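You operate a simulated robot arm through the tools that you are given. There is no shell and no other tool.

The job below is to be done with a simulated robot arm. You get a single attempt, and the scene is never put back.

TASK
Simmer the soup on high, switch off, then stir the milk in.
Fine: wooden spoon, then on the spoons tray; keep clear of the steam, don't touch the hot pan.

The check looks at the end state, three seconds after you hand in, the way a careful person would. Anything else that was tipped, shoved, dropped, spilled or broken makes it a failure.

THE ROBOT
A 7-joint arm with a two-finger parallel gripper, fixed in place. Base frame: the origin is at the foot of the arm, x ahead of it, y to its left, z up; the work surface is at about z = 920. Units: mm, rad, N and s.
With the tool pointing down near the work surface it reaches from about 340 to 780 mm from the base axis. Its first joint turns from -2.897 to 2.897 rad. Payload 3.91 kg.
The tool frame sits at the grasp point between the pads (the TCP): z along the fingers, y along the line on which they close. The tips reach 30 mm beyond it. Largest opening 110 mm; finger width 20, thickness 10; the body of the gripper, 48 by 112 mm, starts 55 mm behind the TCP.
Orientation is told as [roll, pitch, yaw] about the base's x, y, z axes, in that order, counted from this pose: with the fingers straight down and closing along the base's y, the tool's x points along the base's -x, its y along +y and its z along -z.

THE INTERFACE
- The arm moves only by the tool nudge_tool. Its argument "steps" is a list of rows, each an object of numbers (a shift or turn left out is 0, a gripper value left out holds the last): "grip": the closure, from 0 (fully open) to 1 (shut); "dx", "dy", "dz": the shift along the tool's x, y, z in mm; "ax", "ay", "az": the turn, a rotation vector about the tool's x, y, z in rad. In form: [{"grip": .., "dx": .., "dy": .., "dz": .., "ax": .., "ay": .., "az": ..}, ...]. A call has 1 to 20 rows; each row is the pose to reach, as a shift and turn from the pose commanded when the call began, along the tool's axes at that moment. A row lasts 0.2 s, in which the tool goes at most 50 mm and 0.15 rad; a call with a longer step from one row to the next is refused whole, and so is a gripper value outside its range. A pose out of reach is approached as far as the arm can. The call stops where the force on the tool passes 40 N (or 10 N more than at its start, if that is more) or the arm is blocked; 0.2 s more then pass. Each finger travels about 153 mm/s and halts on what it meets, pressing with about 26 N; the grip force reading is that of the motor and also rises with nothing between the fingers. The clock runs only during rows and for 0.2 s after the last one: add rows that repeat a pose to give the fingers time. It gives the time, the measured TCP pose, the force on the tool (base axes), the opening and the grip force at its end, in the units of the frame above (readings bear some noise), with the torque about the TCP (base axes, N m) and any sound that the robot's microphone picked up.
- Cameras (640 x 400 px; columns grow to the right, rows downward): "scene" is fixed at [220.5, 650.6, 1494.5]; the picture's right is [-0.78, -0.63, 0.00], its down [-0.31, 0.39, -0.87] and it looks along [0.54, -0.68, -0.50] (base axes); focal length 350 px, centre (320, 200). "wrist" rides on the gripper at [77, 7, -114] in the tool frame; the picture's right is [-0.09, 1.00, 0.00], its down [-0.80, -0.07, -0.59] and it looks along [-0.59, -0.05, 0.80] (tool axes); focal length 270 px, centre (320, 200). There is no depth. A picture from a camera that has moved, and an enlarged one, comes with that camera's place and axes in the base frame and with its lens.
- get_image(camera): a new picture of that camera. The clock stands still meanwhile.
- raise_lower(by): slides the trunk up (or, below 0, down) by that many mm; the arm rides with it, the base frame stays. It gives what a move gives, with no picture.
- enlarge(camera, box): a new picture of the part [left, top, right, bottom] of that camera's present view, enlarged. The clock stands still meanwhile.
- close_job(): hands the job in; it is judged then, once.

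Places have to be worked out from the pictures, the camera data and where the tool is seen. Open the gripper and draw the arm clear of the work before you hand the job in, unless the task says otherwise.

The tools are called as a command line: name --argument value ..., lists and objects as JSON in quotes. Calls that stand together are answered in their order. nudge_tool: Moves the arm, as the interface text tells. Its arguments: {"type":"object","properties":{"steps":{"type":"array"}},"required":["steps"]} The other tools are called the same way: raise_lower (by) slides the trunk up or down; get_image (camera) takes a picture; enlarge (camera, box) takes an enlarged picture of a part of a camera's view; close_job () hands the job in.

At the start:

```text
t: 0.0
eef_pos: [453.4, -198.5, 1298.6]
orientation: [0.002, 0.0, 0.0]
force: [-0.7, 0.2, 0.0]
wrist_torque: [0.01, 0.0, 0.02]
grip_width: 110.1
grip_force: 0.0
trunk travel left (down, up): [-575.0, 35.0]
```

scene: 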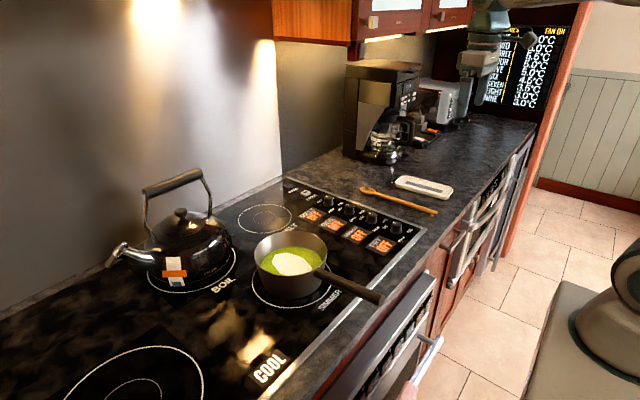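
wrist: 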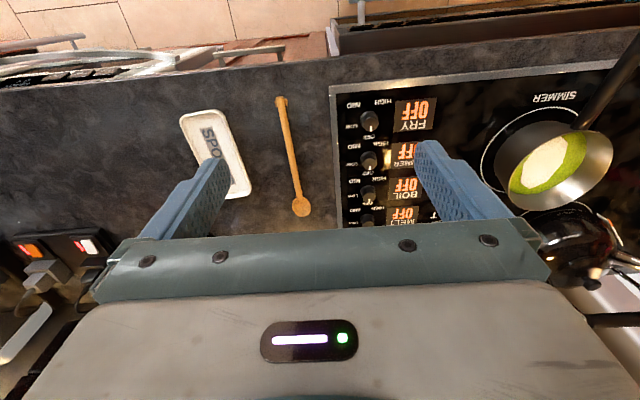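

The pictures show the hob with its knobs, a pan holding soup with a white milk blob, the wooden spoon and the spoons tray. I'll enlarge the important parts first.

enlarge --camera "scene" --box '[230, 160, 470, 310]'

enlarge --camera "wrist" --box '[160, 70, 480, 270]'

enlarge --camera "scene" --box '[400, 0, 640, 150]'

```text
2.67 times, centred on (350, 235) of scene
camera zoom: at [220.5, 650.6, 1494.5], right [-0.78, -0.63, 0.0], down [-0.31, 0.39, -0.87], along [0.54, -0.68, -0.5], focal length 933 px, centre (240, 107)
```

zoom: 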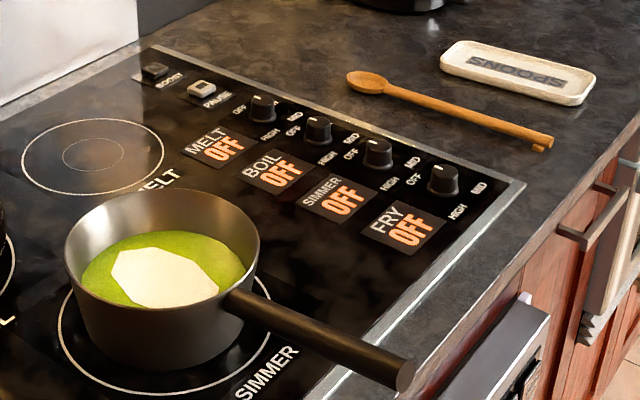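

```text
2.00 times, centred on (320, 170) of wrist
camera zoom: at [377.2, -189.9, 1413.6], right [0.09, 1.0, 0.0], down [0.8, -0.07, 0.59], along [0.59, -0.05, -0.8], focal length 541 px, centre (320, 260)
```

zoom: 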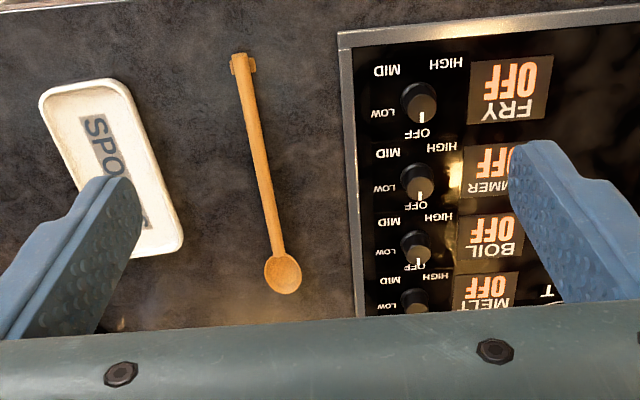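

```text
2.67 times, centred on (520, 75) of scene
camera zoom: at [220.5, 650.6, 1494.5], right [-0.78, -0.63, 0.0], down [-0.31, 0.39, -0.87], along [0.54, -0.68, -0.5], focal length 933 px, centre (-213, 533)
```

zoom: 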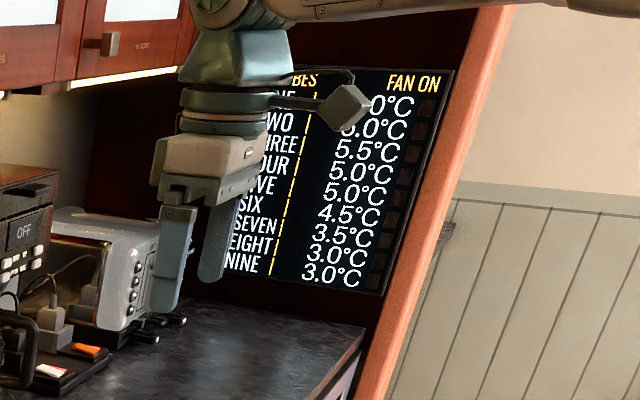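

The SIMMER knob looks to be near (641, -117), the spoon lies along x at y≈-268 and the pan is near (655, 214). I'll move above the SIMMER knob for a closer look, staying well above everything.

nudge_tool --steps '[{"grip": 0, "dx": -23, "dy": 10, "dz": 25}, {"dx": -47, "dy": 20, "dz": 50}, {"dx": -70, "dy": 30, "dz": 75}, {"dx": -94, "dy": 40, "dz": 100}, {"dx": -117, "dy": 51, "dz": 125}, {"dx": -141, "dy": 61, "dz": 150}, {"dx": -164, "dy": 71, "dz": 175}, {"dx": -187.6, "dy": 81.5, "dz": 200}, {"dx": -187.6, "dy": 81.5, "dz": 200}]'

get_image --camera "wrist"

get_image --camera "scene"

```text
t: 2.0
eef_pos: [639.7, -115.7, 1097.8]
orientation: [0.0, 0.0, -0.001]
force: [0.1, -0.7, -1.1]
wrist_torque: [0.0, -0.04, 0.02]
grip_width: 109.8
grip_force: 0.2
trunk travel left (down, up): [-575.0, 35.0]
```

```text
taken
camera wrist: at [564.2, -108.1, 1213.4], right [0.09, 1.0, 0.0], down [0.8, -0.07, 0.59], along [0.59, -0.05, -0.8], focal length 270 px, centre (320, 200)
```

wrist: 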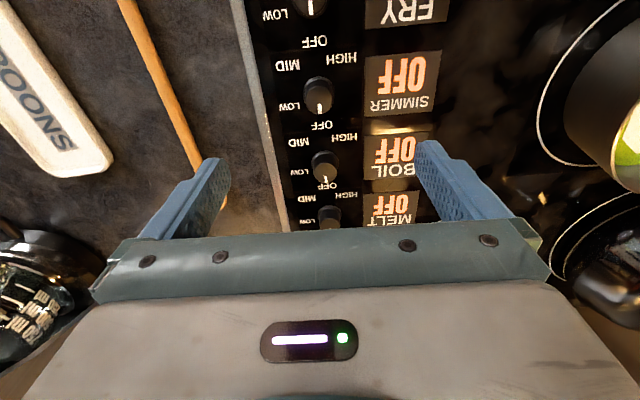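

```text
taken
```

scene: 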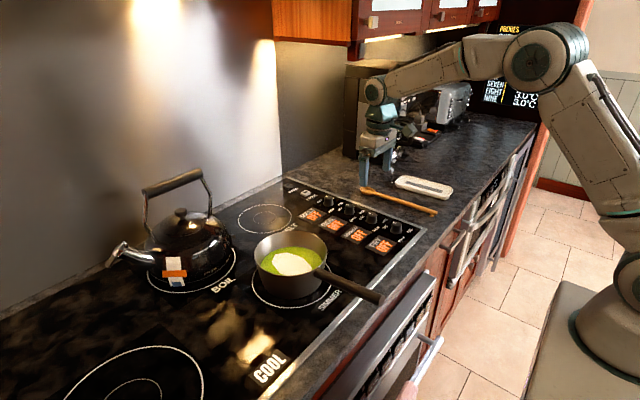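

I'm above the SIMMER knob, estimated at about (638, -116). I'll enlarge the knob to read its labels, pointer and shape.

enlarge --camera "wrist" --box '[250, 20, 450, 145]'

enlarge --camera "scene" --box '[280, 170, 420, 258]'

enlarge --camera "scene" --box '[230, 210, 390, 310]'

```text
3.20 times, centred on (350, 82) of wrist
camera zoom: at [564.2, -108.1, 1213.4], right [0.09, 1.0, 0.0], down [0.8, -0.07, 0.59], along [0.59, -0.05, -0.8], focal length 865 px, centre (224, 576)
```

zoom: 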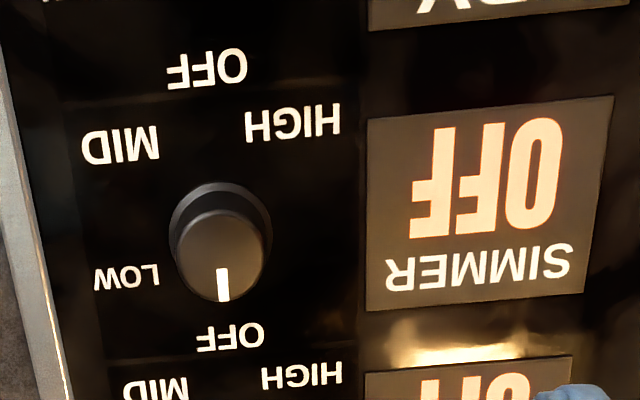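

```text
4.55 times, centred on (350, 214) of scene
camera zoom: at [220.5, 650.6, 1494.5], right [-0.78, -0.63, 0.0], down [-0.31, 0.39, -0.87], along [0.54, -0.68, -0.5], focal length 1590 px, centre (184, 136)
```

zoom: 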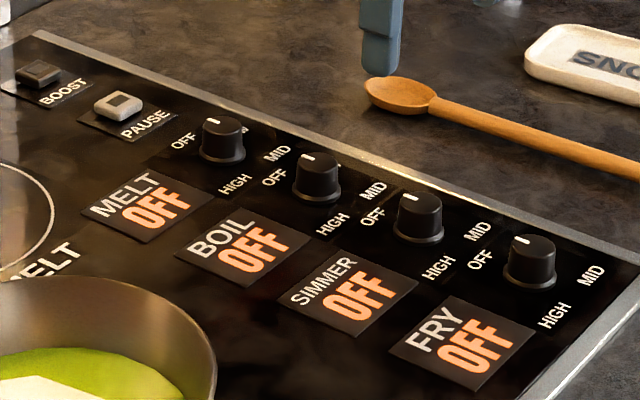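

```text
4.00 times, centred on (310, 260) of scene
camera zoom: at [220.5, 650.6, 1494.5], right [-0.78, -0.63, 0.0], down [-0.31, 0.39, -0.87], along [0.54, -0.68, -0.5], focal length 1399 px, centre (360, -40)
```

zoom: 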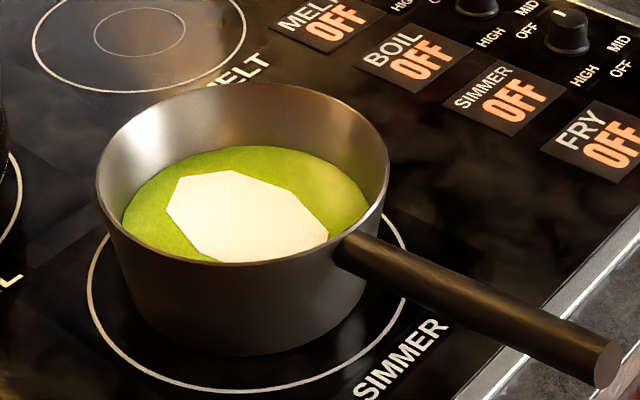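

The knob is round, its pointer is at OFF (far side), and LOW, MID, HIGH follow clockwise, with HIGH about 220° round. I'll pre-rotate the wrist by -1.9 rad at this height so the whole turn fits in one grip.

nudge_tool --steps '[{"grip": 0.3, "dx": 1.4, "dy": -0.6, "az": -0.15}, {"dx": 1.4, "dy": -0.6, "az": -0.3}, {"dx": 1.4, "dy": -0.6, "az": -0.45}, {"dx": 1.4, "dy": -0.6, "az": -0.6}, {"dx": 1.4, "dy": -0.6, "az": -0.75}, {"dx": 1.4, "dy": -0.6, "az": -0.9}, {"dx": 1.4, "dy": -0.6, "az": -1.05}, {"dx": 1.4, "dy": -0.6, "az": -1.2}, {"dx": 1.4, "dy": -0.6, "az": -1.35}, {"dx": 1.4, "dy": -0.6, "az": -1.5}, {"dx": 1.4, "dy": -0.6, "az": -1.65}, {"dx": 1.4, "dy": -0.6, "az": -1.8}, {"dx": 1.4, "dy": -0.6, "az": -1.9}, {"dx": 1.4, "dy": -0.6, "az": -1.9}]'

get_image --camera "wrist"

get_image --camera "scene"

```text
t: 5.0
eef_pos: [640.4, -117.5, 1098.5]
orientation: [-0.001, 0.0, 1.902]
force: [0.4, -0.3, -0.7]
wrist_torque: [-0.02, 0.03, -0.01]
grip_width: 77.1
grip_force: 0.2
trunk travel left (down, up): [-575.0, 35.0]
```

```text
taken
camera wrist: at [659.3, -191.0, 1213.3], right [-0.97, -0.24, 0.0], down [-0.19, 0.78, 0.59], along [-0.14, 0.58, -0.8], focal length 270 px, centre (320, 200)
```

wrist: 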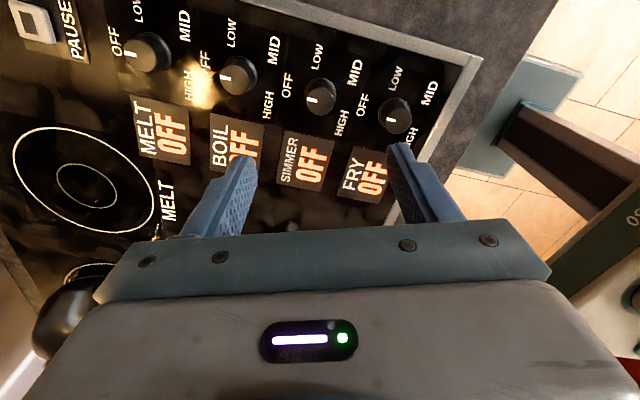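

```text
taken
```

scene: 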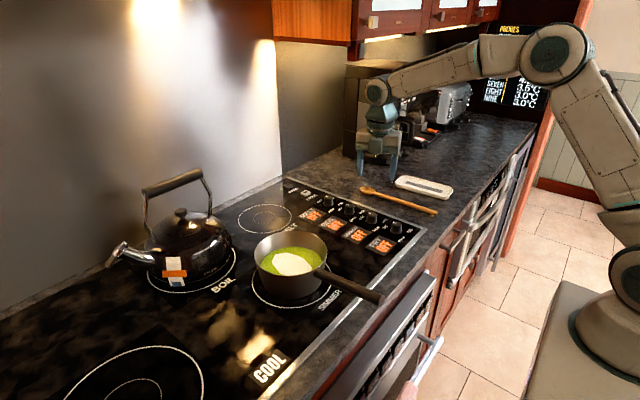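

The wrist is turned. I'll enlarge the knob from this new angle to triangulate its centre and height.

enlarge --camera "wrist" --box '[260, 45, 420, 145]'

```text
4.00 times, centred on (340, 95) of wrist
camera zoom: at [659.3, -191.0, 1213.3], right [-0.97, -0.24, 0.0], down [-0.19, 0.78, 0.59], along [-0.14, 0.58, -0.8], focal length 1081 px, centre (240, 620)
```

zoom: 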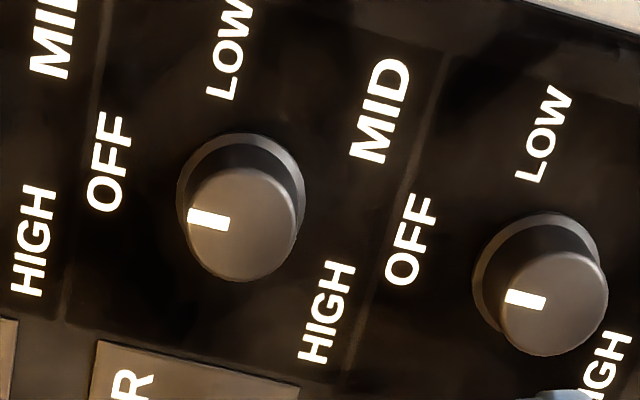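

Both views agree on the knob: centre ≈(640, -116), top z≈945, about 30 mm across. I'll lower the open fingers around it, with tips at about z≈928.

nudge_tool --steps '[{"dx": -0.5, "dy": -0.2, "dz": 40}, {"dx": -0.9, "dy": -0.3, "dz": 80}, {"dx": -0.9, "dy": -0.3, "dz": 115}, {"dx": -0.9, "dy": -0.3, "dz": 132}, {"dx": -0.9, "dy": -0.3, "dz": 140}, {"dx": -0.9, "dy": -0.3, "dz": 140}]'

get_image --camera "wrist"

enlarge --camera "scene" --box '[280, 130, 440, 258]'

```text
t: 6.4
eef_pos: [640.8, -117.1, 956.8]
orientation: [-0.001, 0.0, 1.897]
force: [0.2, -0.8, -0.5]
wrist_torque: [-0.01, 0.02, 0.01]
grip_width: 77.2
grip_force: 0.1
trunk travel left (down, up): [-575.0, 35.0]
```

```text
taken
camera wrist: at [658.8, -190.8, 1072.0], right [-0.97, -0.24, 0.0], down [-0.19, 0.78, 0.59], along [-0.14, 0.58, -0.8], focal length 270 px, centre (320, 200)
```

wrist: 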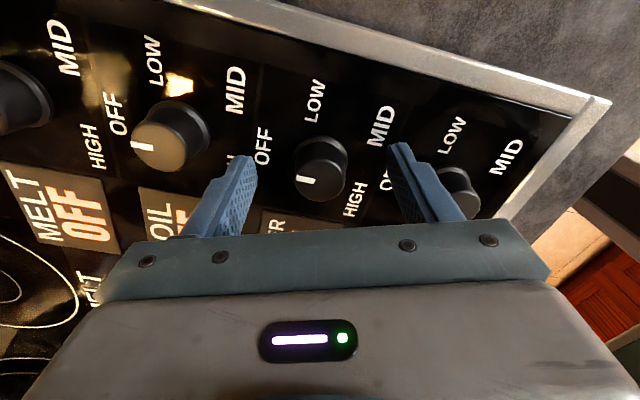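

```text
3.12 times, centred on (360, 194) of scene
camera zoom: at [220.5, 650.6, 1494.5], right [-0.78, -0.63, 0.0], down [-0.31, 0.39, -0.87], along [0.54, -0.68, -0.5], focal length 1093 px, centre (195, 219)
```

zoom: 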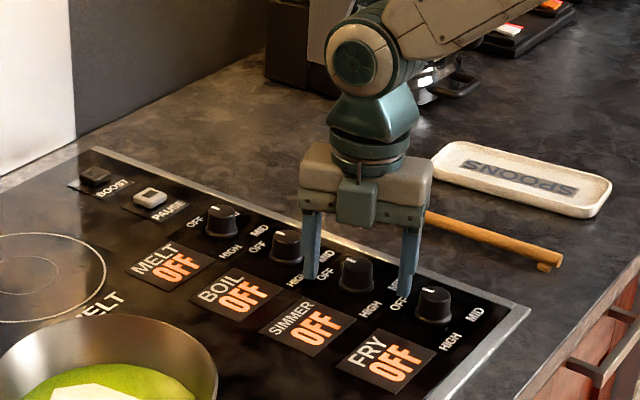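

The fingers straddle the knob. I'll check the alignment in an enlarged view before closing.

enlarge --camera "wrist" --box '[220, 110, 420, 235]'

```text
3.20 times, centred on (320, 172) of wrist
camera zoom: at [658.8, -190.8, 1072.0], right [-0.97, -0.24, 0.0], down [-0.19, 0.78, 0.59], along [-0.14, 0.58, -0.8], focal length 865 px, centre (320, 288)
```

zoom: 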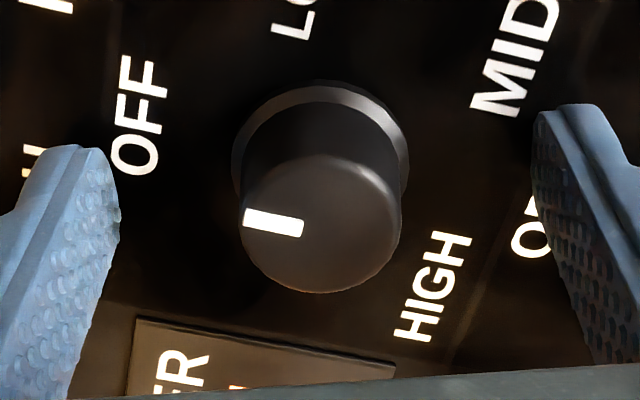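

The knob is well centred between the fingers, with at most a 1 mm offset, so I'll close on it and check the readings.

nudge_tool --steps '[{"grip": 0.5, "dx": -0.8}, {"grip": 0.8, "dx": -0.8}, {"grip": 0.8, "dx": -0.8}, {"grip": 0.8, "dx": -0.8}]'

enlarge --camera "wrist" --box '[220, 110, 420, 235]'

```text
t: 7.4
eef_pos: [639.2, -116.6, 957.6]
orientation: [-0.001, -0.002, 1.9]
force: [-1.4, -0.7, -1.0]
wrist_torque: [-0.37, -0.06, -0.09]
grip_width: 29.0
grip_force: 44.9
trunk travel left (down, up): [-575.0, 35.0]
```

```text
3.20 times, centred on (320, 172) of wrist
camera zoom: at [658.4, -189.8, 1072.7], right [-0.97, -0.24, 0.0], down [-0.19, 0.78, 0.59], along [-0.14, 0.58, -0.8], focal length 865 px, centre (320, 288)
```

zoom: 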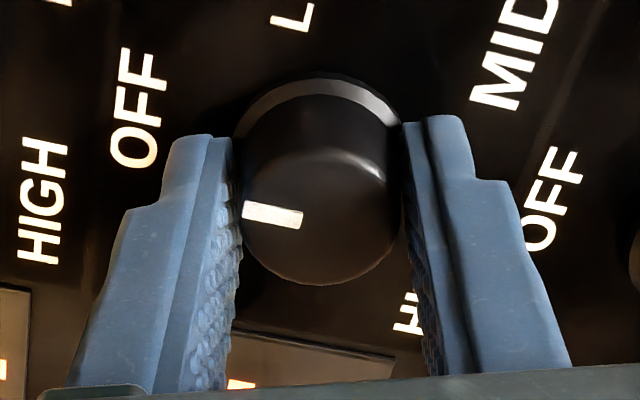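

The knob is gripped at 29 mm wide with almost no side force. I'll turn it clockwise (positive tool z) part of the way and check the display.

nudge_tool --steps '[{"az": 0.12}, {"az": 0.24}, {"az": 0.36}, {"az": 0.48}, {"az": 0.6}, {"az": 0.72}, {"az": 0.84}, {"az": 0.96}, {"az": 1.08}, {"az": 1.2}]'

enlarge --camera "wrist" --box '[220, 110, 420, 235]'

enlarge --camera "scene" --box '[280, 130, 440, 258]'

```text
t: 9.6
eef_pos: [640.2, -116.0, 958.2]
orientation: [-0.001, 0.0, 0.696]
force: [6.2, -3.1, -4.2]
wrist_torque: [-0.08, -0.52, 0.0]
grip_width: 29.2
grip_force: 45.4
trunk travel left (down, up): [-575.0, 35.0]
```

```text
3.20 times, centred on (320, 172) of wrist
camera zoom: at [577.9, -159.3, 1072.8], right [-0.57, 0.82, 0.0], down [0.66, 0.46, 0.59], along [0.49, 0.34, -0.8], focal length 865 px, centre (320, 288)
```

zoom: 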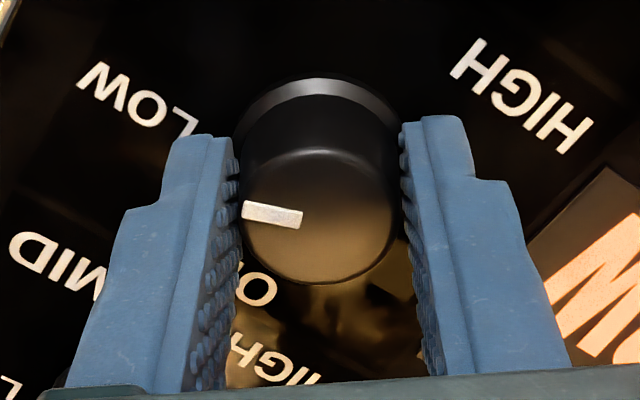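

```text
3.12 times, centred on (360, 194) of scene
camera zoom: at [220.5, 650.6, 1494.5], right [-0.78, -0.63, 0.0], down [-0.31, 0.39, -0.87], along [0.54, -0.68, -0.5], focal length 1093 px, centre (195, 219)
```

zoom: 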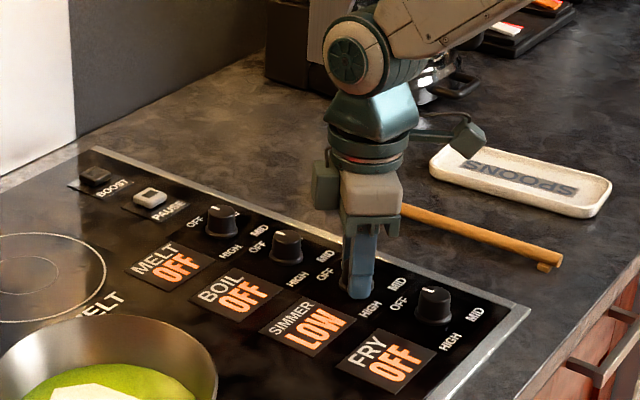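

The display now reads LOW and the knob follows with no slip. I'll carry on clockwise toward HIGH.

nudge_tool --steps '[{"az": 0.12}, {"az": 0.24}, {"az": 0.36}, {"az": 0.48}, {"az": 0.6}, {"az": 0.72}, {"az": 0.84}, {"az": 0.96}, {"az": 1.08}, {"az": 1.2}, {"az": 1.32}, {"az": 1.44}, {"az": 1.56}, {"az": 1.68}, {"az": 1.8}, {"az": 1.92}, {"az": 2.04}, {"az": 2.16}, {"az": 2.28}, {"az": 2.4}]'

enlarge --camera "wrist" --box '[220, 110, 420, 235]'

enlarge --camera "scene" --box '[230, 150, 450, 310]'

```text
t: 13.8
eef_pos: [640.1, -117.1, 958.7]
orientation: [-0.001, 0.002, -1.702]
force: [3.2, -19.5, -3.3]
wrist_torque: [-0.38, -0.48, -0.04]
grip_width: 29.0
grip_force: 45.2
trunk travel left (down, up): [-575.0, 35.0]
```

```text
3.20 times, centred on (320, 172) of wrist
camera zoom: at [657.3, -41.2, 1072.9], right [0.98, -0.22, 0.0], down [-0.17, -0.79, 0.59], along [-0.13, -0.58, -0.8], focal length 865 px, centre (320, 288)
```

zoom: 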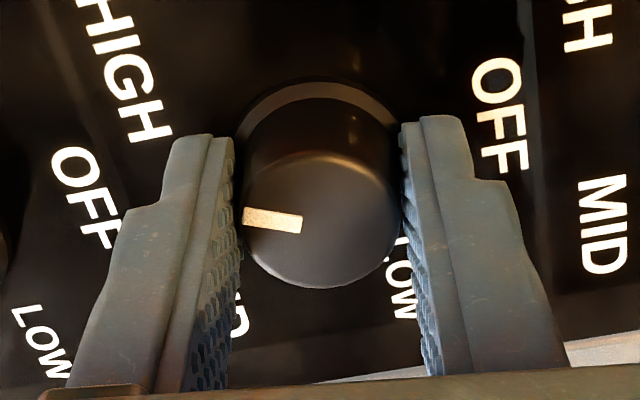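

```text
2.50 times, centred on (340, 230) of scene
camera zoom: at [220.5, 650.6, 1494.5], right [-0.78, -0.63, 0.0], down [-0.31, 0.39, -0.87], along [0.54, -0.68, -0.5], focal length 875 px, centre (270, 125)
```

zoom: 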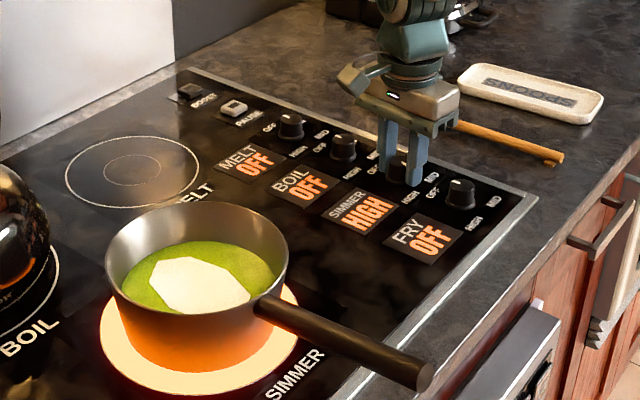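

The SIMMER display reads HIGH and the ring under the pan is glowing. I'll keep hold of the knob, ease off the side force and watch and listen for the simmer.

nudge_tool --steps '[{"dx": -0.8}, {"dx": -1.2}, {"dx": -1.2}, {"dx": -1.2}, {"dx": -1.2}]'

enlarge --camera "scene" --box '[150, 130, 450, 318]'

```text
t: 15.0
eef_pos: [639.8, -117.2, 958.2]
orientation: [0.0, 0.001, -1.698]
force: [5.3, -10.8, 0.3]
wrist_torque: [-0.66, -0.07, -0.01]
grip_width: 28.9
grip_force: 45.6
trunk travel left (down, up): [-575.0, 35.0]
```

```text
2.13 times, centred on (300, 224) of scene
camera zoom: at [220.5, 650.6, 1494.5], right [-0.78, -0.63, 0.0], down [-0.31, 0.39, -0.87], along [0.54, -0.68, -0.5], focal length 744 px, centre (363, 149)
```

zoom: 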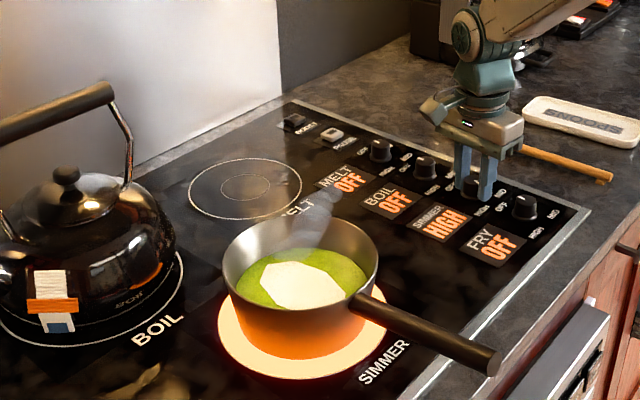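

A first wisp of steam is rising from the pan, but I see no bubbles yet. I'll wait a little longer and look again.

nudge_tool --steps '[{"dx": 0}, {"dx": 0}, {"dx": 0}, {"dx": 0}, {"dx": 0}, {"dx": 0}, {"dx": 0}, {"dx": 0}, {"dx": 0}, {"dx": 0}]'

enlarge --camera "scene" --box '[150, 130, 450, 318]'

get_image --camera "scene"

```text
t: 17.2
eef_pos: [640.5, -117.5, 958.3]
orientation: [-0.001, -0.001, -1.7]
force: [5.6, -7.7, 1.1]
wrist_torque: [0.89, -0.32, -0.04]
grip_width: 28.9
grip_force: 45.6
trunk travel left (down, up): [-575.0, 35.0]
```

```text
2.13 times, centred on (300, 224) of scene
camera zoom: at [220.5, 650.6, 1494.5], right [-0.78, -0.63, 0.0], down [-0.31, 0.39, -0.87], along [0.54, -0.68, -0.5], focal length 744 px, centre (363, 149)
```

zoom: 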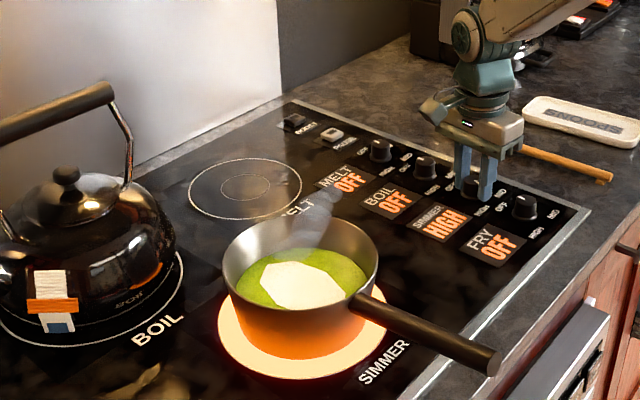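

```text
taken
```

scene: 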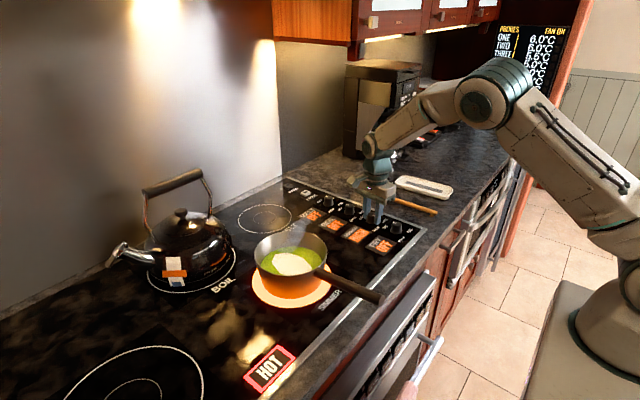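

The hob indicator has changed from COOL to HOT. I'll look closely at the soup surface for signs of simmering.

enlarge --camera "scene" --box '[240, 200, 350, 269]'

nudge_tool --steps '[{"dx": 0}, {"dx": 0}, {"dx": 0}, {"dx": 0}, {"dx": 0}, {"dx": 0}, {"dx": 0}, {"dx": 0}, {"dx": 0}, {"dx": 0}]'

enlarge --camera "scene" --box '[240, 200, 350, 269]'

```text
5.80 times, centred on (295, 234) of scene
camera zoom: at [220.5, 650.6, 1494.5], right [-0.78, -0.63, 0.0], down [-0.31, 0.39, -0.87], along [0.54, -0.68, -0.5], focal length 2028 px, centre (465, 0)
```

zoom: 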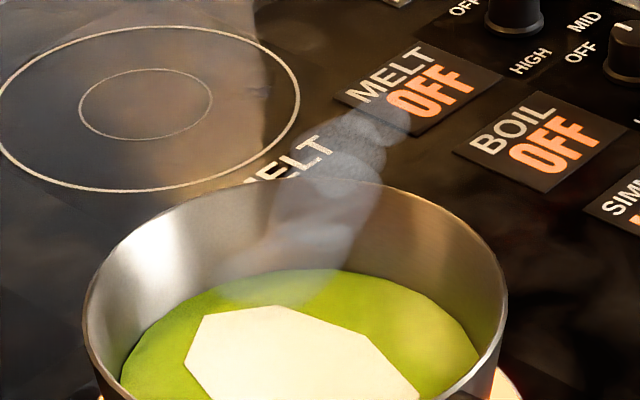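

```text
t: 19.4
eef_pos: [640.0, -117.8, 958.0]
orientation: [0.002, 0.001, -1.7]
force: [8.8, -7.1, 2.4]
wrist_torque: [-0.12, -0.17, -0.02]
grip_width: 28.7
grip_force: 44.7
trunk travel left (down, up): [-575.0, 35.0]
```

```text
5.80 times, centred on (295, 234) of scene
camera zoom: at [220.5, 650.6, 1494.5], right [-0.78, -0.63, 0.0], down [-0.31, 0.39, -0.87], along [0.54, -0.68, -0.5], focal length 2028 px, centre (465, 0)
```

zoom: 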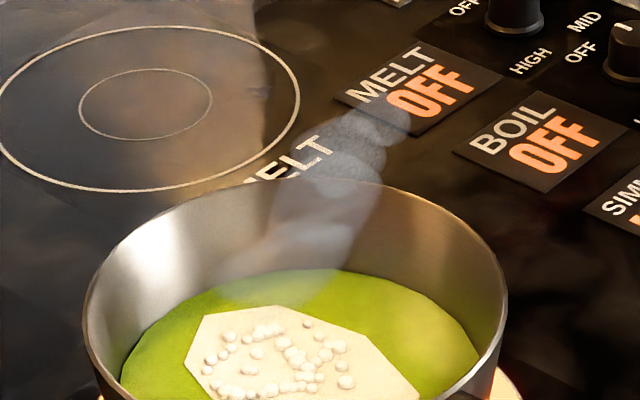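

Bubbles have appeared, so the soup is simmering. I'll turn the knob back counter-clockwise to OFF now.

nudge_tool --steps '[{"dx": 0.1, "az": -0.15}, {"dx": 0.2, "az": -0.3}, {"dx": 0.3, "az": -0.45}, {"dx": 0.3, "az": -0.6}, {"dx": 0.4, "az": -0.75}, {"dx": 0.4, "az": -0.9}, {"dx": 0.5, "az": -1.05}, {"dx": 0.5, "az": -1.2}, {"dx": 0.6, "az": -1.35}, {"dx": 0.6, "az": -1.5}, {"dx": 0.7, "az": -1.65}, {"dx": 0.7, "az": -1.8}, {"dx": 0.8, "az": -1.95}, {"dx": 0.8, "az": -2.1}, {"dx": 0.9, "az": -2.25}, {"dx": 0.9, "az": -2.4}, {"dx": 1.0, "az": -2.55}, {"dx": 1.0, "az": -2.7}, {"dx": 1.1, "az": -2.85}, {"dx": 1.2, "az": -3.0}]'

enlarge --camera "scene" --box '[230, 150, 450, 310]'

```text
t: 23.6
eef_pos: [640.9, -117.4, 958.3]
orientation: [0.003, 0.0, 1.303]
force: [0.7, -11.3, -5.6]
wrist_torque: [-0.92, 0.4, 0.04]
grip_width: 28.6
grip_force: 44.8
trunk travel left (down, up): [-575.0, 35.0]
```

```text
2.50 times, centred on (340, 230) of scene
camera zoom: at [220.5, 650.6, 1494.5], right [-0.78, -0.63, 0.0], down [-0.31, 0.39, -0.87], along [0.54, -0.68, -0.5], focal length 875 px, centre (270, 125)
```

zoom: 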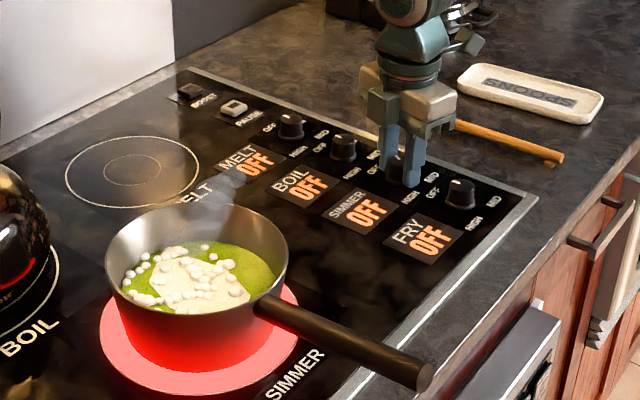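

The display already reads OFF and the soup bubbled well. I'll finish the last 0.6 rad so the pointer sits on OFF.

nudge_tool --steps '[{"az": -0.12}, {"az": -0.24}, {"az": -0.36}, {"az": -0.48}, {"az": -0.6}, {"az": -0.6}]'

enlarge --camera "wrist" --box '[220, 110, 420, 235]'

enlarge --camera "scene" --box '[230, 150, 450, 310]'

```text
t: 25.0
eef_pos: [639.2, -115.5, 958.6]
orientation: [0.0, -0.003, 1.902]
force: [-2.3, -6.4, -4.5]
wrist_torque: [0.35, 0.02, -0.75]
grip_width: 29.1
grip_force: 44.6
trunk travel left (down, up): [-575.0, 35.0]
```

```text
3.20 times, centred on (320, 172) of wrist
camera zoom: at [658.6, -190.1, 1072.8], right [-0.97, -0.24, 0.0], down [-0.19, 0.78, 0.6], along [-0.14, 0.58, -0.8], focal length 865 px, centre (320, 288)
```

zoom: 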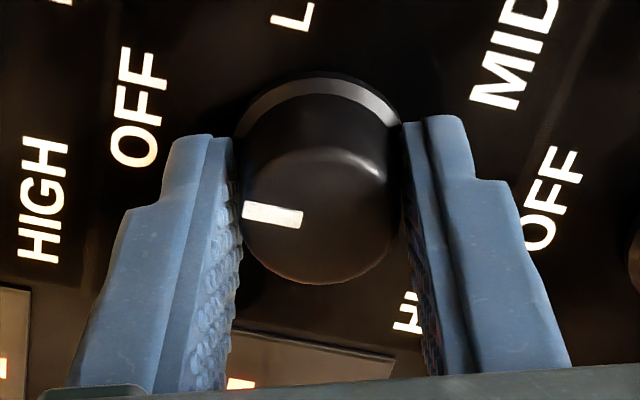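

```text
2.50 times, centred on (340, 230) of scene
camera zoom: at [220.5, 650.6, 1494.5], right [-0.78, -0.63, 0.0], down [-0.31, 0.39, -0.87], along [0.54, -0.68, -0.5], focal length 875 px, centre (270, 125)
```

zoom: 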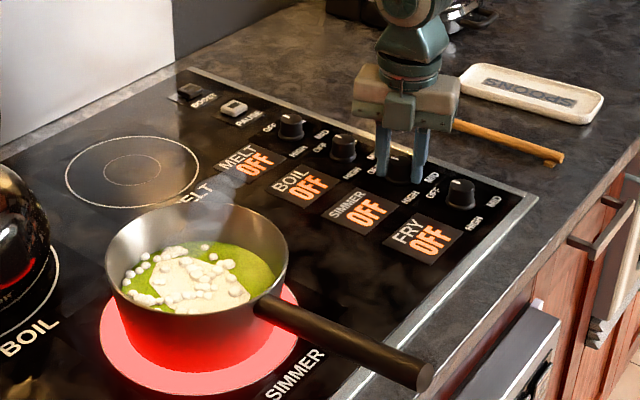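

The knob pointer is back at OFF. I'll open the fingers gently and lift straight up.

nudge_tool --steps '[{"grip": 0.6}, {"grip": 0.35}, {"grip": 0.3}, {"grip": 0.3, "dz": -20}, {"dz": -60}, {"dz": -100}, {"dz": -140}, {"dz": -160}, {"dz": -160}]'

enlarge --camera "scene" --box '[230, 150, 450, 310]'

get_image --camera "wrist"

```text
t: 27.0
eef_pos: [640.9, -115.9, 1119.1]
orientation: [0.001, 0.001, 1.902]
force: [-0.1, 0.2, -0.2]
wrist_torque: [0.01, 0.01, -0.01]
grip_width: 76.8
grip_force: 0.0
trunk travel left (down, up): [-575.0, 35.0]
```

```text
2.50 times, centred on (340, 230) of scene
camera zoom: at [220.5, 650.6, 1494.5], right [-0.78, -0.63, 0.0], down [-0.31, 0.39, -0.87], along [0.54, -0.68, -0.5], focal length 875 px, centre (270, 125)
```

zoom: 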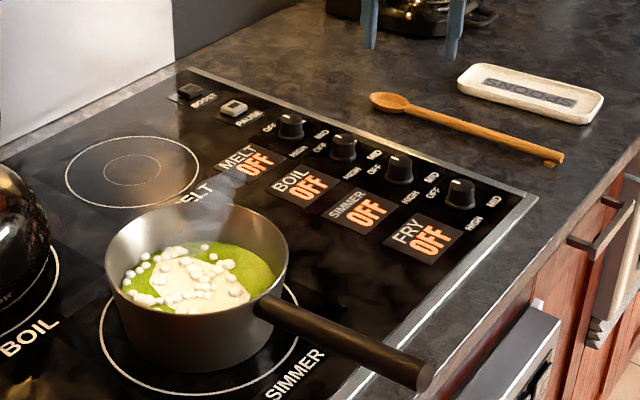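

```text
taken
camera wrist: at [659.7, -189.7, 1233.7], right [-0.97, -0.24, 0.0], down [-0.19, 0.78, 0.59], along [-0.14, 0.58, -0.8], focal length 270 px, centre (320, 200)
```

wrist: 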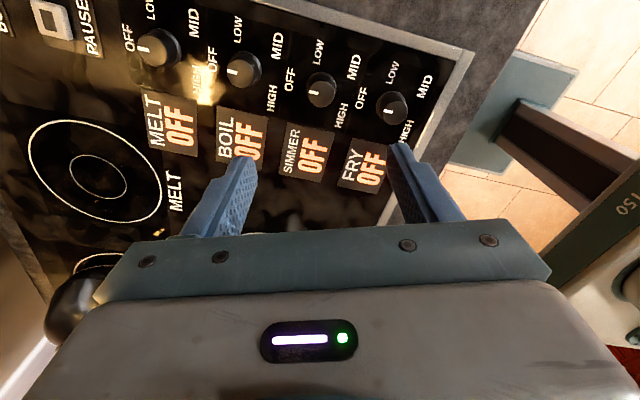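

SIMMER is off and the ring is no longer glowing. I'll turn the wrist back to yaw 0 and move over the spoon for a close look.

nudge_tool --steps '[{"grip": 0.3, "dx": 7, "dy": 13, "dz": -2, "az": 0.14}, {"dx": 14, "dy": 26, "dz": -4, "az": 0.28}, {"dx": 21, "dy": 39, "dz": -6, "az": 0.42}, {"dx": 28, "dy": 52, "dz": -8, "az": 0.56}, {"dx": 35, "dy": 65, "dz": -10, "az": 0.7}, {"dx": 42, "dy": 78, "dz": -12, "az": 0.84}, {"dx": 49, "dy": 91, "dz": -14, "az": 0.98}, {"dx": 56, "dy": 104, "dz": -16, "az": 1.12}, {"dx": 63, "dy": 117, "dz": -18, "az": 1.26}, {"dx": 70, "dy": 130, "dz": -20, "az": 1.4}, {"dx": 77, "dy": 143, "dz": -22, "az": 1.54}, {"dx": 84, "dy": 156, "dz": -24, "az": 1.68}, {"dx": 91, "dy": 169, "dz": -26, "az": 1.82}, {"dx": 97.9, "dy": 182.8, "dz": -30, "az": 1.902}, {"dx": 97.9, "dy": 182.8, "dz": -30, "az": 1.902}]'

get_image --camera "wrist"

enlarge --camera "scene" --box '[340, 150, 480, 238]'

```text
t: 30.2
eef_pos: [498.3, -267.3, 1149.6]
orientation: [-0.001, -0.001, -0.002]
force: [0.4, 0.3, -0.5]
wrist_torque: [0.0, 0.04, -0.01]
grip_width: 76.8
grip_force: 0.1
trunk travel left (down, up): [-575.0, 35.0]
```

```text
taken
camera wrist: at [421.4, -257.9, 1263.2], right [0.09, 1.0, 0.0], down [0.8, -0.07, 0.59], along [0.59, -0.05, -0.8], focal length 270 px, centre (320, 200)
```

wrist: 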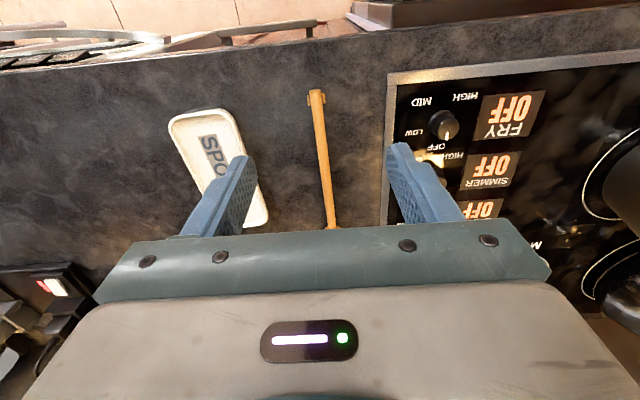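

```text
4.55 times, centred on (410, 194) of scene
camera zoom: at [220.5, 650.6, 1494.5], right [-0.78, -0.63, 0.0], down [-0.31, 0.39, -0.87], along [0.54, -0.68, -0.5], focal length 1590 px, centre (-89, 227)
```

zoom: 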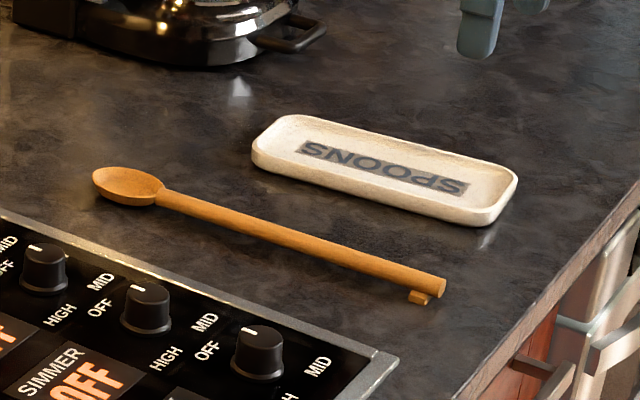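

The spoon handle has a small foot at its near end. I'll enlarge the wrist view to locate the handle and the tray.

enlarge --camera "wrist" --box '[260, 70, 400, 158]'

enlarge --camera "wrist" --box '[140, 80, 360, 240]'

```text
4.55 times, centred on (330, 114) of wrist
camera zoom: at [421.4, -257.9, 1263.2], right [0.09, 1.0, 0.0], down [0.8, -0.07, 0.59], along [0.59, -0.05, -0.8], focal length 1229 px, centre (274, 591)
```

zoom: 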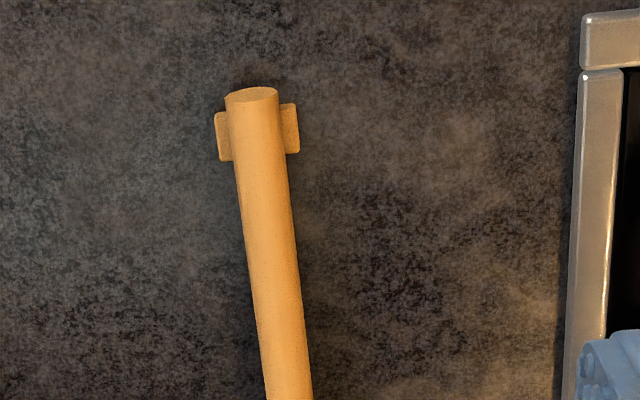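

```text
2.50 times, centred on (250, 160) of wrist
camera zoom: at [421.4, -257.9, 1263.2], right [0.09, 1.0, 0.0], down [0.8, -0.07, 0.59], along [0.59, -0.05, -0.8], focal length 676 px, centre (495, 300)
```

zoom: 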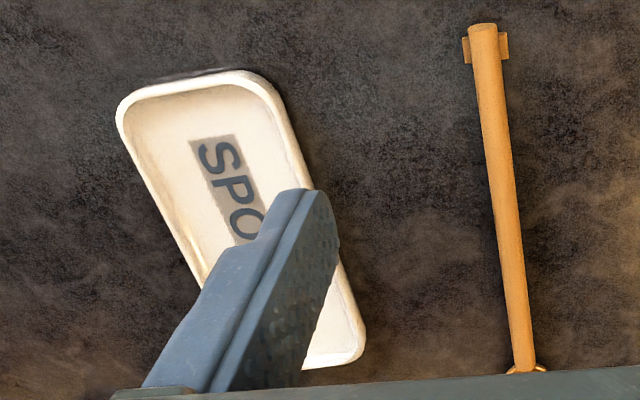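

I judge the spoon to run from about x≈508 (footed handle end) to x≈780, with y≈-270 and a handle about 13 mm thick. The tray is centred near (610, -411). I'll tilt the tool 45° so the fingers point forward and down; later the hand can then stay beside the pan, out of the steam.

nudge_tool --steps '[{"grip": 0.45, "dx": -5, "dy": -0.5, "dz": 15, "ay": -0.13}, {"dx": -11, "dy": -1, "dz": 32, "ay": -0.26}, {"dx": -17, "dy": -1.5, "dz": 49, "ay": -0.39}, {"dx": -23, "dy": -2, "dz": 66, "ay": -0.52}, {"dx": -29, "dy": -2.5, "dz": 83, "ay": -0.65}, {"dx": -33, "dy": -3, "dz": 100, "ay": -0.785}, {"dx": -33, "dy": -3, "dz": 100, "ay": -0.785}]'

get_image --camera "wrist"

get_image --camera "scene"

```text
t: 31.8
eef_pos: [533.3, -267.6, 1049.1]
orientation: [0.0, -0.786, 0.002]
force: [0.3, -0.2, -0.7]
wrist_torque: [-0.01, -0.01, 0.01]
grip_width: 60.3
grip_force: 0.0
trunk travel left (down, up): [-575.0, 35.0]
```

```text
taken
camera wrist: at [398.2, -259.3, 1076.5], right [0.06, 1.0, 0.06], down [0.15, -0.07, 0.99], along [0.99, -0.05, -0.15], focal length 270 px, centre (320, 200)
```

wrist: 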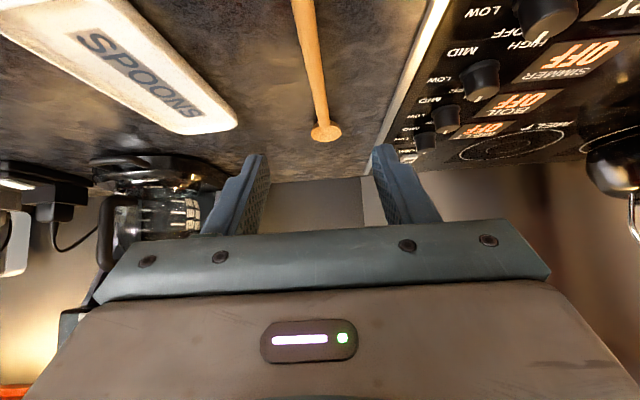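

```text
taken
```

scene: 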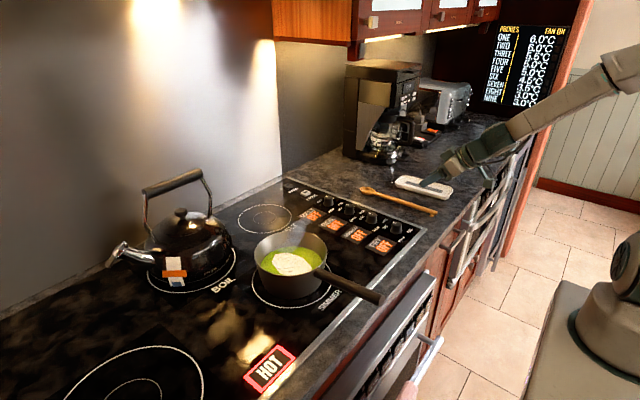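

The spoon axis is at y≈-269 in this view, so I need about -2.5 mm in y. I'll descend to just above the handle and check.

nudge_tool --steps '[{"dx": 18, "dy": -1, "dz": 17.5}, {"dx": 36, "dy": -2, "dz": 35}, {"dx": 48, "dy": -2.5, "dz": 47}, {"dx": 53.7, "dy": -2.5, "dz": 52.3}, {"dx": 53.7, "dy": -2.5, "dz": 52.3}]'

get_image --camera "wrist"

enlarge --camera "scene" --box '[360, 140, 500, 228]'

```text
t: 33.0
eef_pos: [530.8, -272.3, 973.5]
orientation: [0.0, -0.786, -0.002]
force: [-0.9, 0.2, -0.6]
wrist_torque: [0.01, 0.02, 0.01]
grip_width: 60.6
grip_force: 0.1
trunk travel left (down, up): [-575.0, 35.0]
```

```text
taken
camera wrist: at [395.7, -263.7, 1001.2], right [0.06, 1.0, 0.06], down [0.15, -0.07, 0.99], along [0.99, -0.05, -0.15], focal length 270 px, centre (320, 200)
```

wrist: 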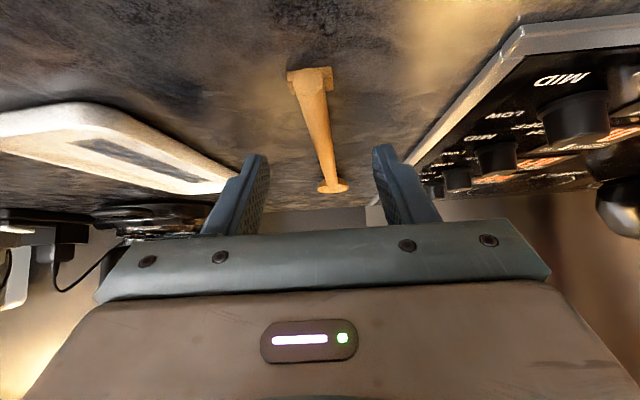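

```text
4.55 times, centred on (430, 184) of scene
camera zoom: at [220.5, 650.6, 1494.5], right [-0.78, -0.63, 0.0], down [-0.31, 0.39, -0.87], along [0.54, -0.68, -0.5], focal length 1590 px, centre (-180, 273)
```

zoom: 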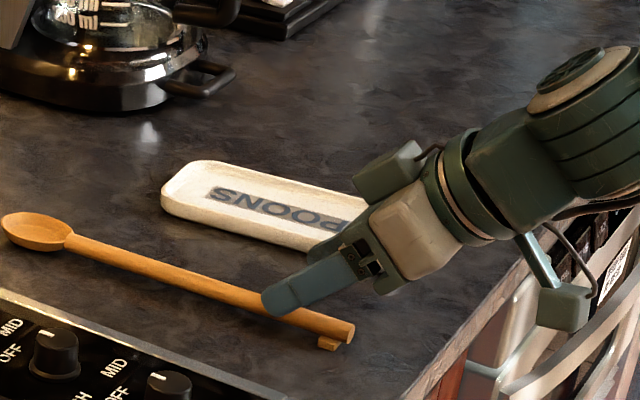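

The handle is centred between the fingers. I'll descend the last 22 mm and close on the handle, about 40 mm from its end and clear of the foot.

nudge_tool --steps '[{"dx": 8, "dy": 0.8, "dz": 8}, {"dx": 13, "dy": 0.8, "dz": 13}, {"dx": 15.9, "dy": 0.8, "dz": 15.9}, {"dx": 15.9, "dy": 0.8, "dz": 15.9}, {"grip": 0.7, "dx": 15.9, "dy": 0.8, "dz": 15.9}, {"grip": 0.95, "dx": 15.9, "dy": 0.8, "dz": 15.9}, {"grip": 0.95, "dx": 15.9, "dy": 0.8, "dz": 15.9}, {"grip": 0.95, "dx": 15.9, "dy": 0.8, "dz": 15.9}]'

enlarge --camera "scene" --box '[360, 140, 500, 228]'

get_image --camera "wrist"

```text
t: 34.8
eef_pos: [531.6, -271.4, 952.5]
orientation: [0.0, -0.787, -0.003]
force: [0.7, 0.4, -0.3]
wrist_torque: [-0.01, -0.02, 0.05]
grip_width: 12.8
grip_force: 25.8
trunk travel left (down, up): [-575.0, 35.0]
```

```text
4.55 times, centred on (430, 184) of scene
camera zoom: at [220.5, 650.6, 1494.5], right [-0.78, -0.63, 0.0], down [-0.31, 0.39, -0.87], along [0.54, -0.68, -0.5], focal length 1590 px, centre (-180, 273)
```

zoom: 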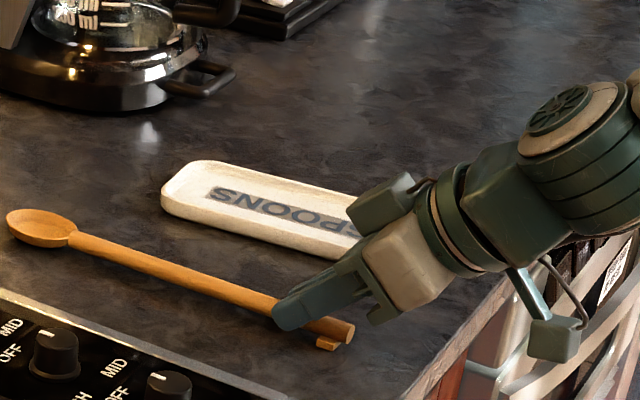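

```text
taken
camera wrist: at [395.9, -263.5, 979.1], right [0.06, 1.0, 0.06], down [0.15, -0.07, 0.99], along [0.99, -0.05, -0.15], focal length 270 px, centre (320, 200)
```

wrist: 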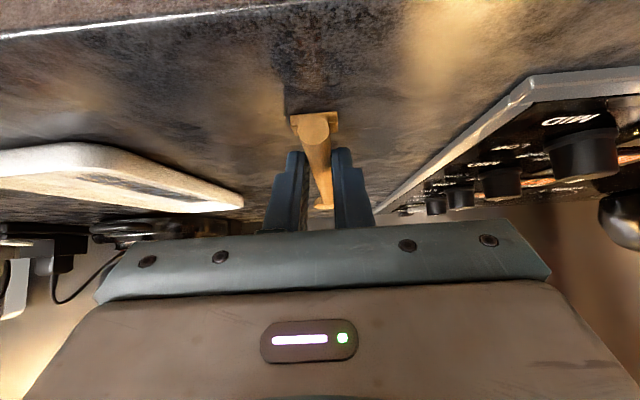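

The handle is held at 12.8 mm. I'll tighten fully, lift gently and check that the spoon doesn't droop.

nudge_tool --steps '[{"grip": 1.0}, {"grip": 1.0, "dx": -3.5, "dz": -3.5}, {"dx": -10, "dz": -10}, {"dx": -21, "dz": -21}, {"dx": -35, "dz": -35}, {"dx": -50, "dz": -50}, {"dx": -60, "dz": -60}, {"dx": -60, "dz": -60}]'

get_image --camera "scene"

get_image --camera "wrist"

enlarge --camera "scene" --box '[330, 120, 490, 220]'

```text
t: 36.6
eef_pos: [532.1, -271.2, 1036.4]
orientation: [-0.001, -0.786, -0.003]
force: [0.0, 0.0, -0.5]
wrist_torque: [0.01, 0.01, 0.03]
grip_width: 0.0
grip_force: 26.1
trunk travel left (down, up): [-575.0, 35.0]
```

```text
taken
```

scene: 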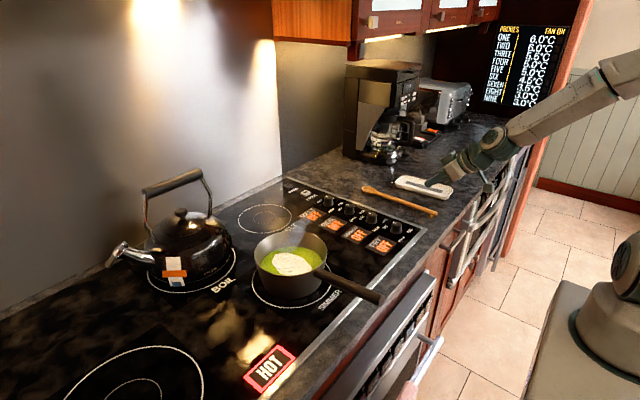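

```text
taken
camera wrist: at [396.5, -263.0, 1062.9], right [0.06, 1.0, 0.06], down [0.15, -0.07, 0.99], along [0.99, -0.05, -0.15], focal length 270 px, centre (320, 200)
```

wrist: 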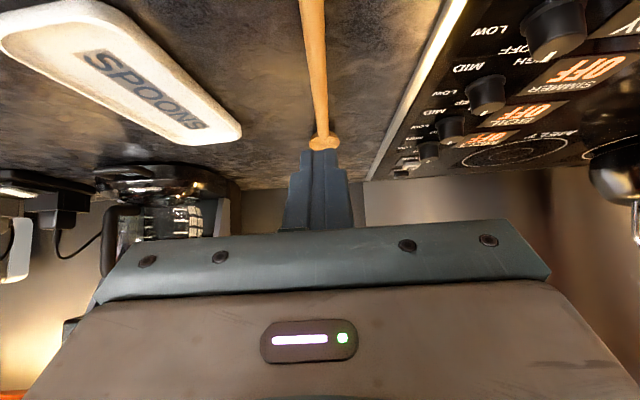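

```text
4.00 times, centred on (410, 170) of scene
camera zoom: at [220.5, 650.6, 1494.5], right [-0.78, -0.63, 0.0], down [-0.31, 0.39, -0.87], along [0.54, -0.68, -0.5], focal length 1399 px, centre (-40, 320)
```

zoom: 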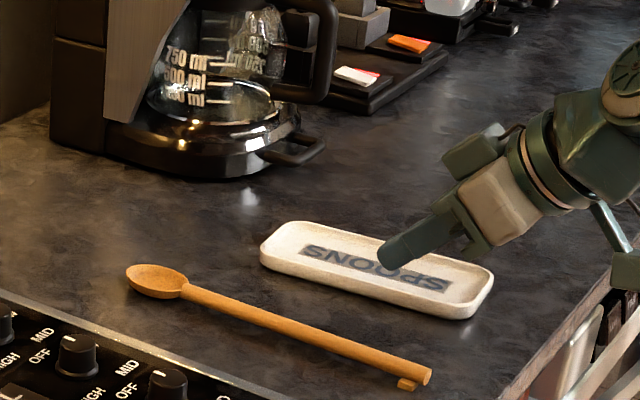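

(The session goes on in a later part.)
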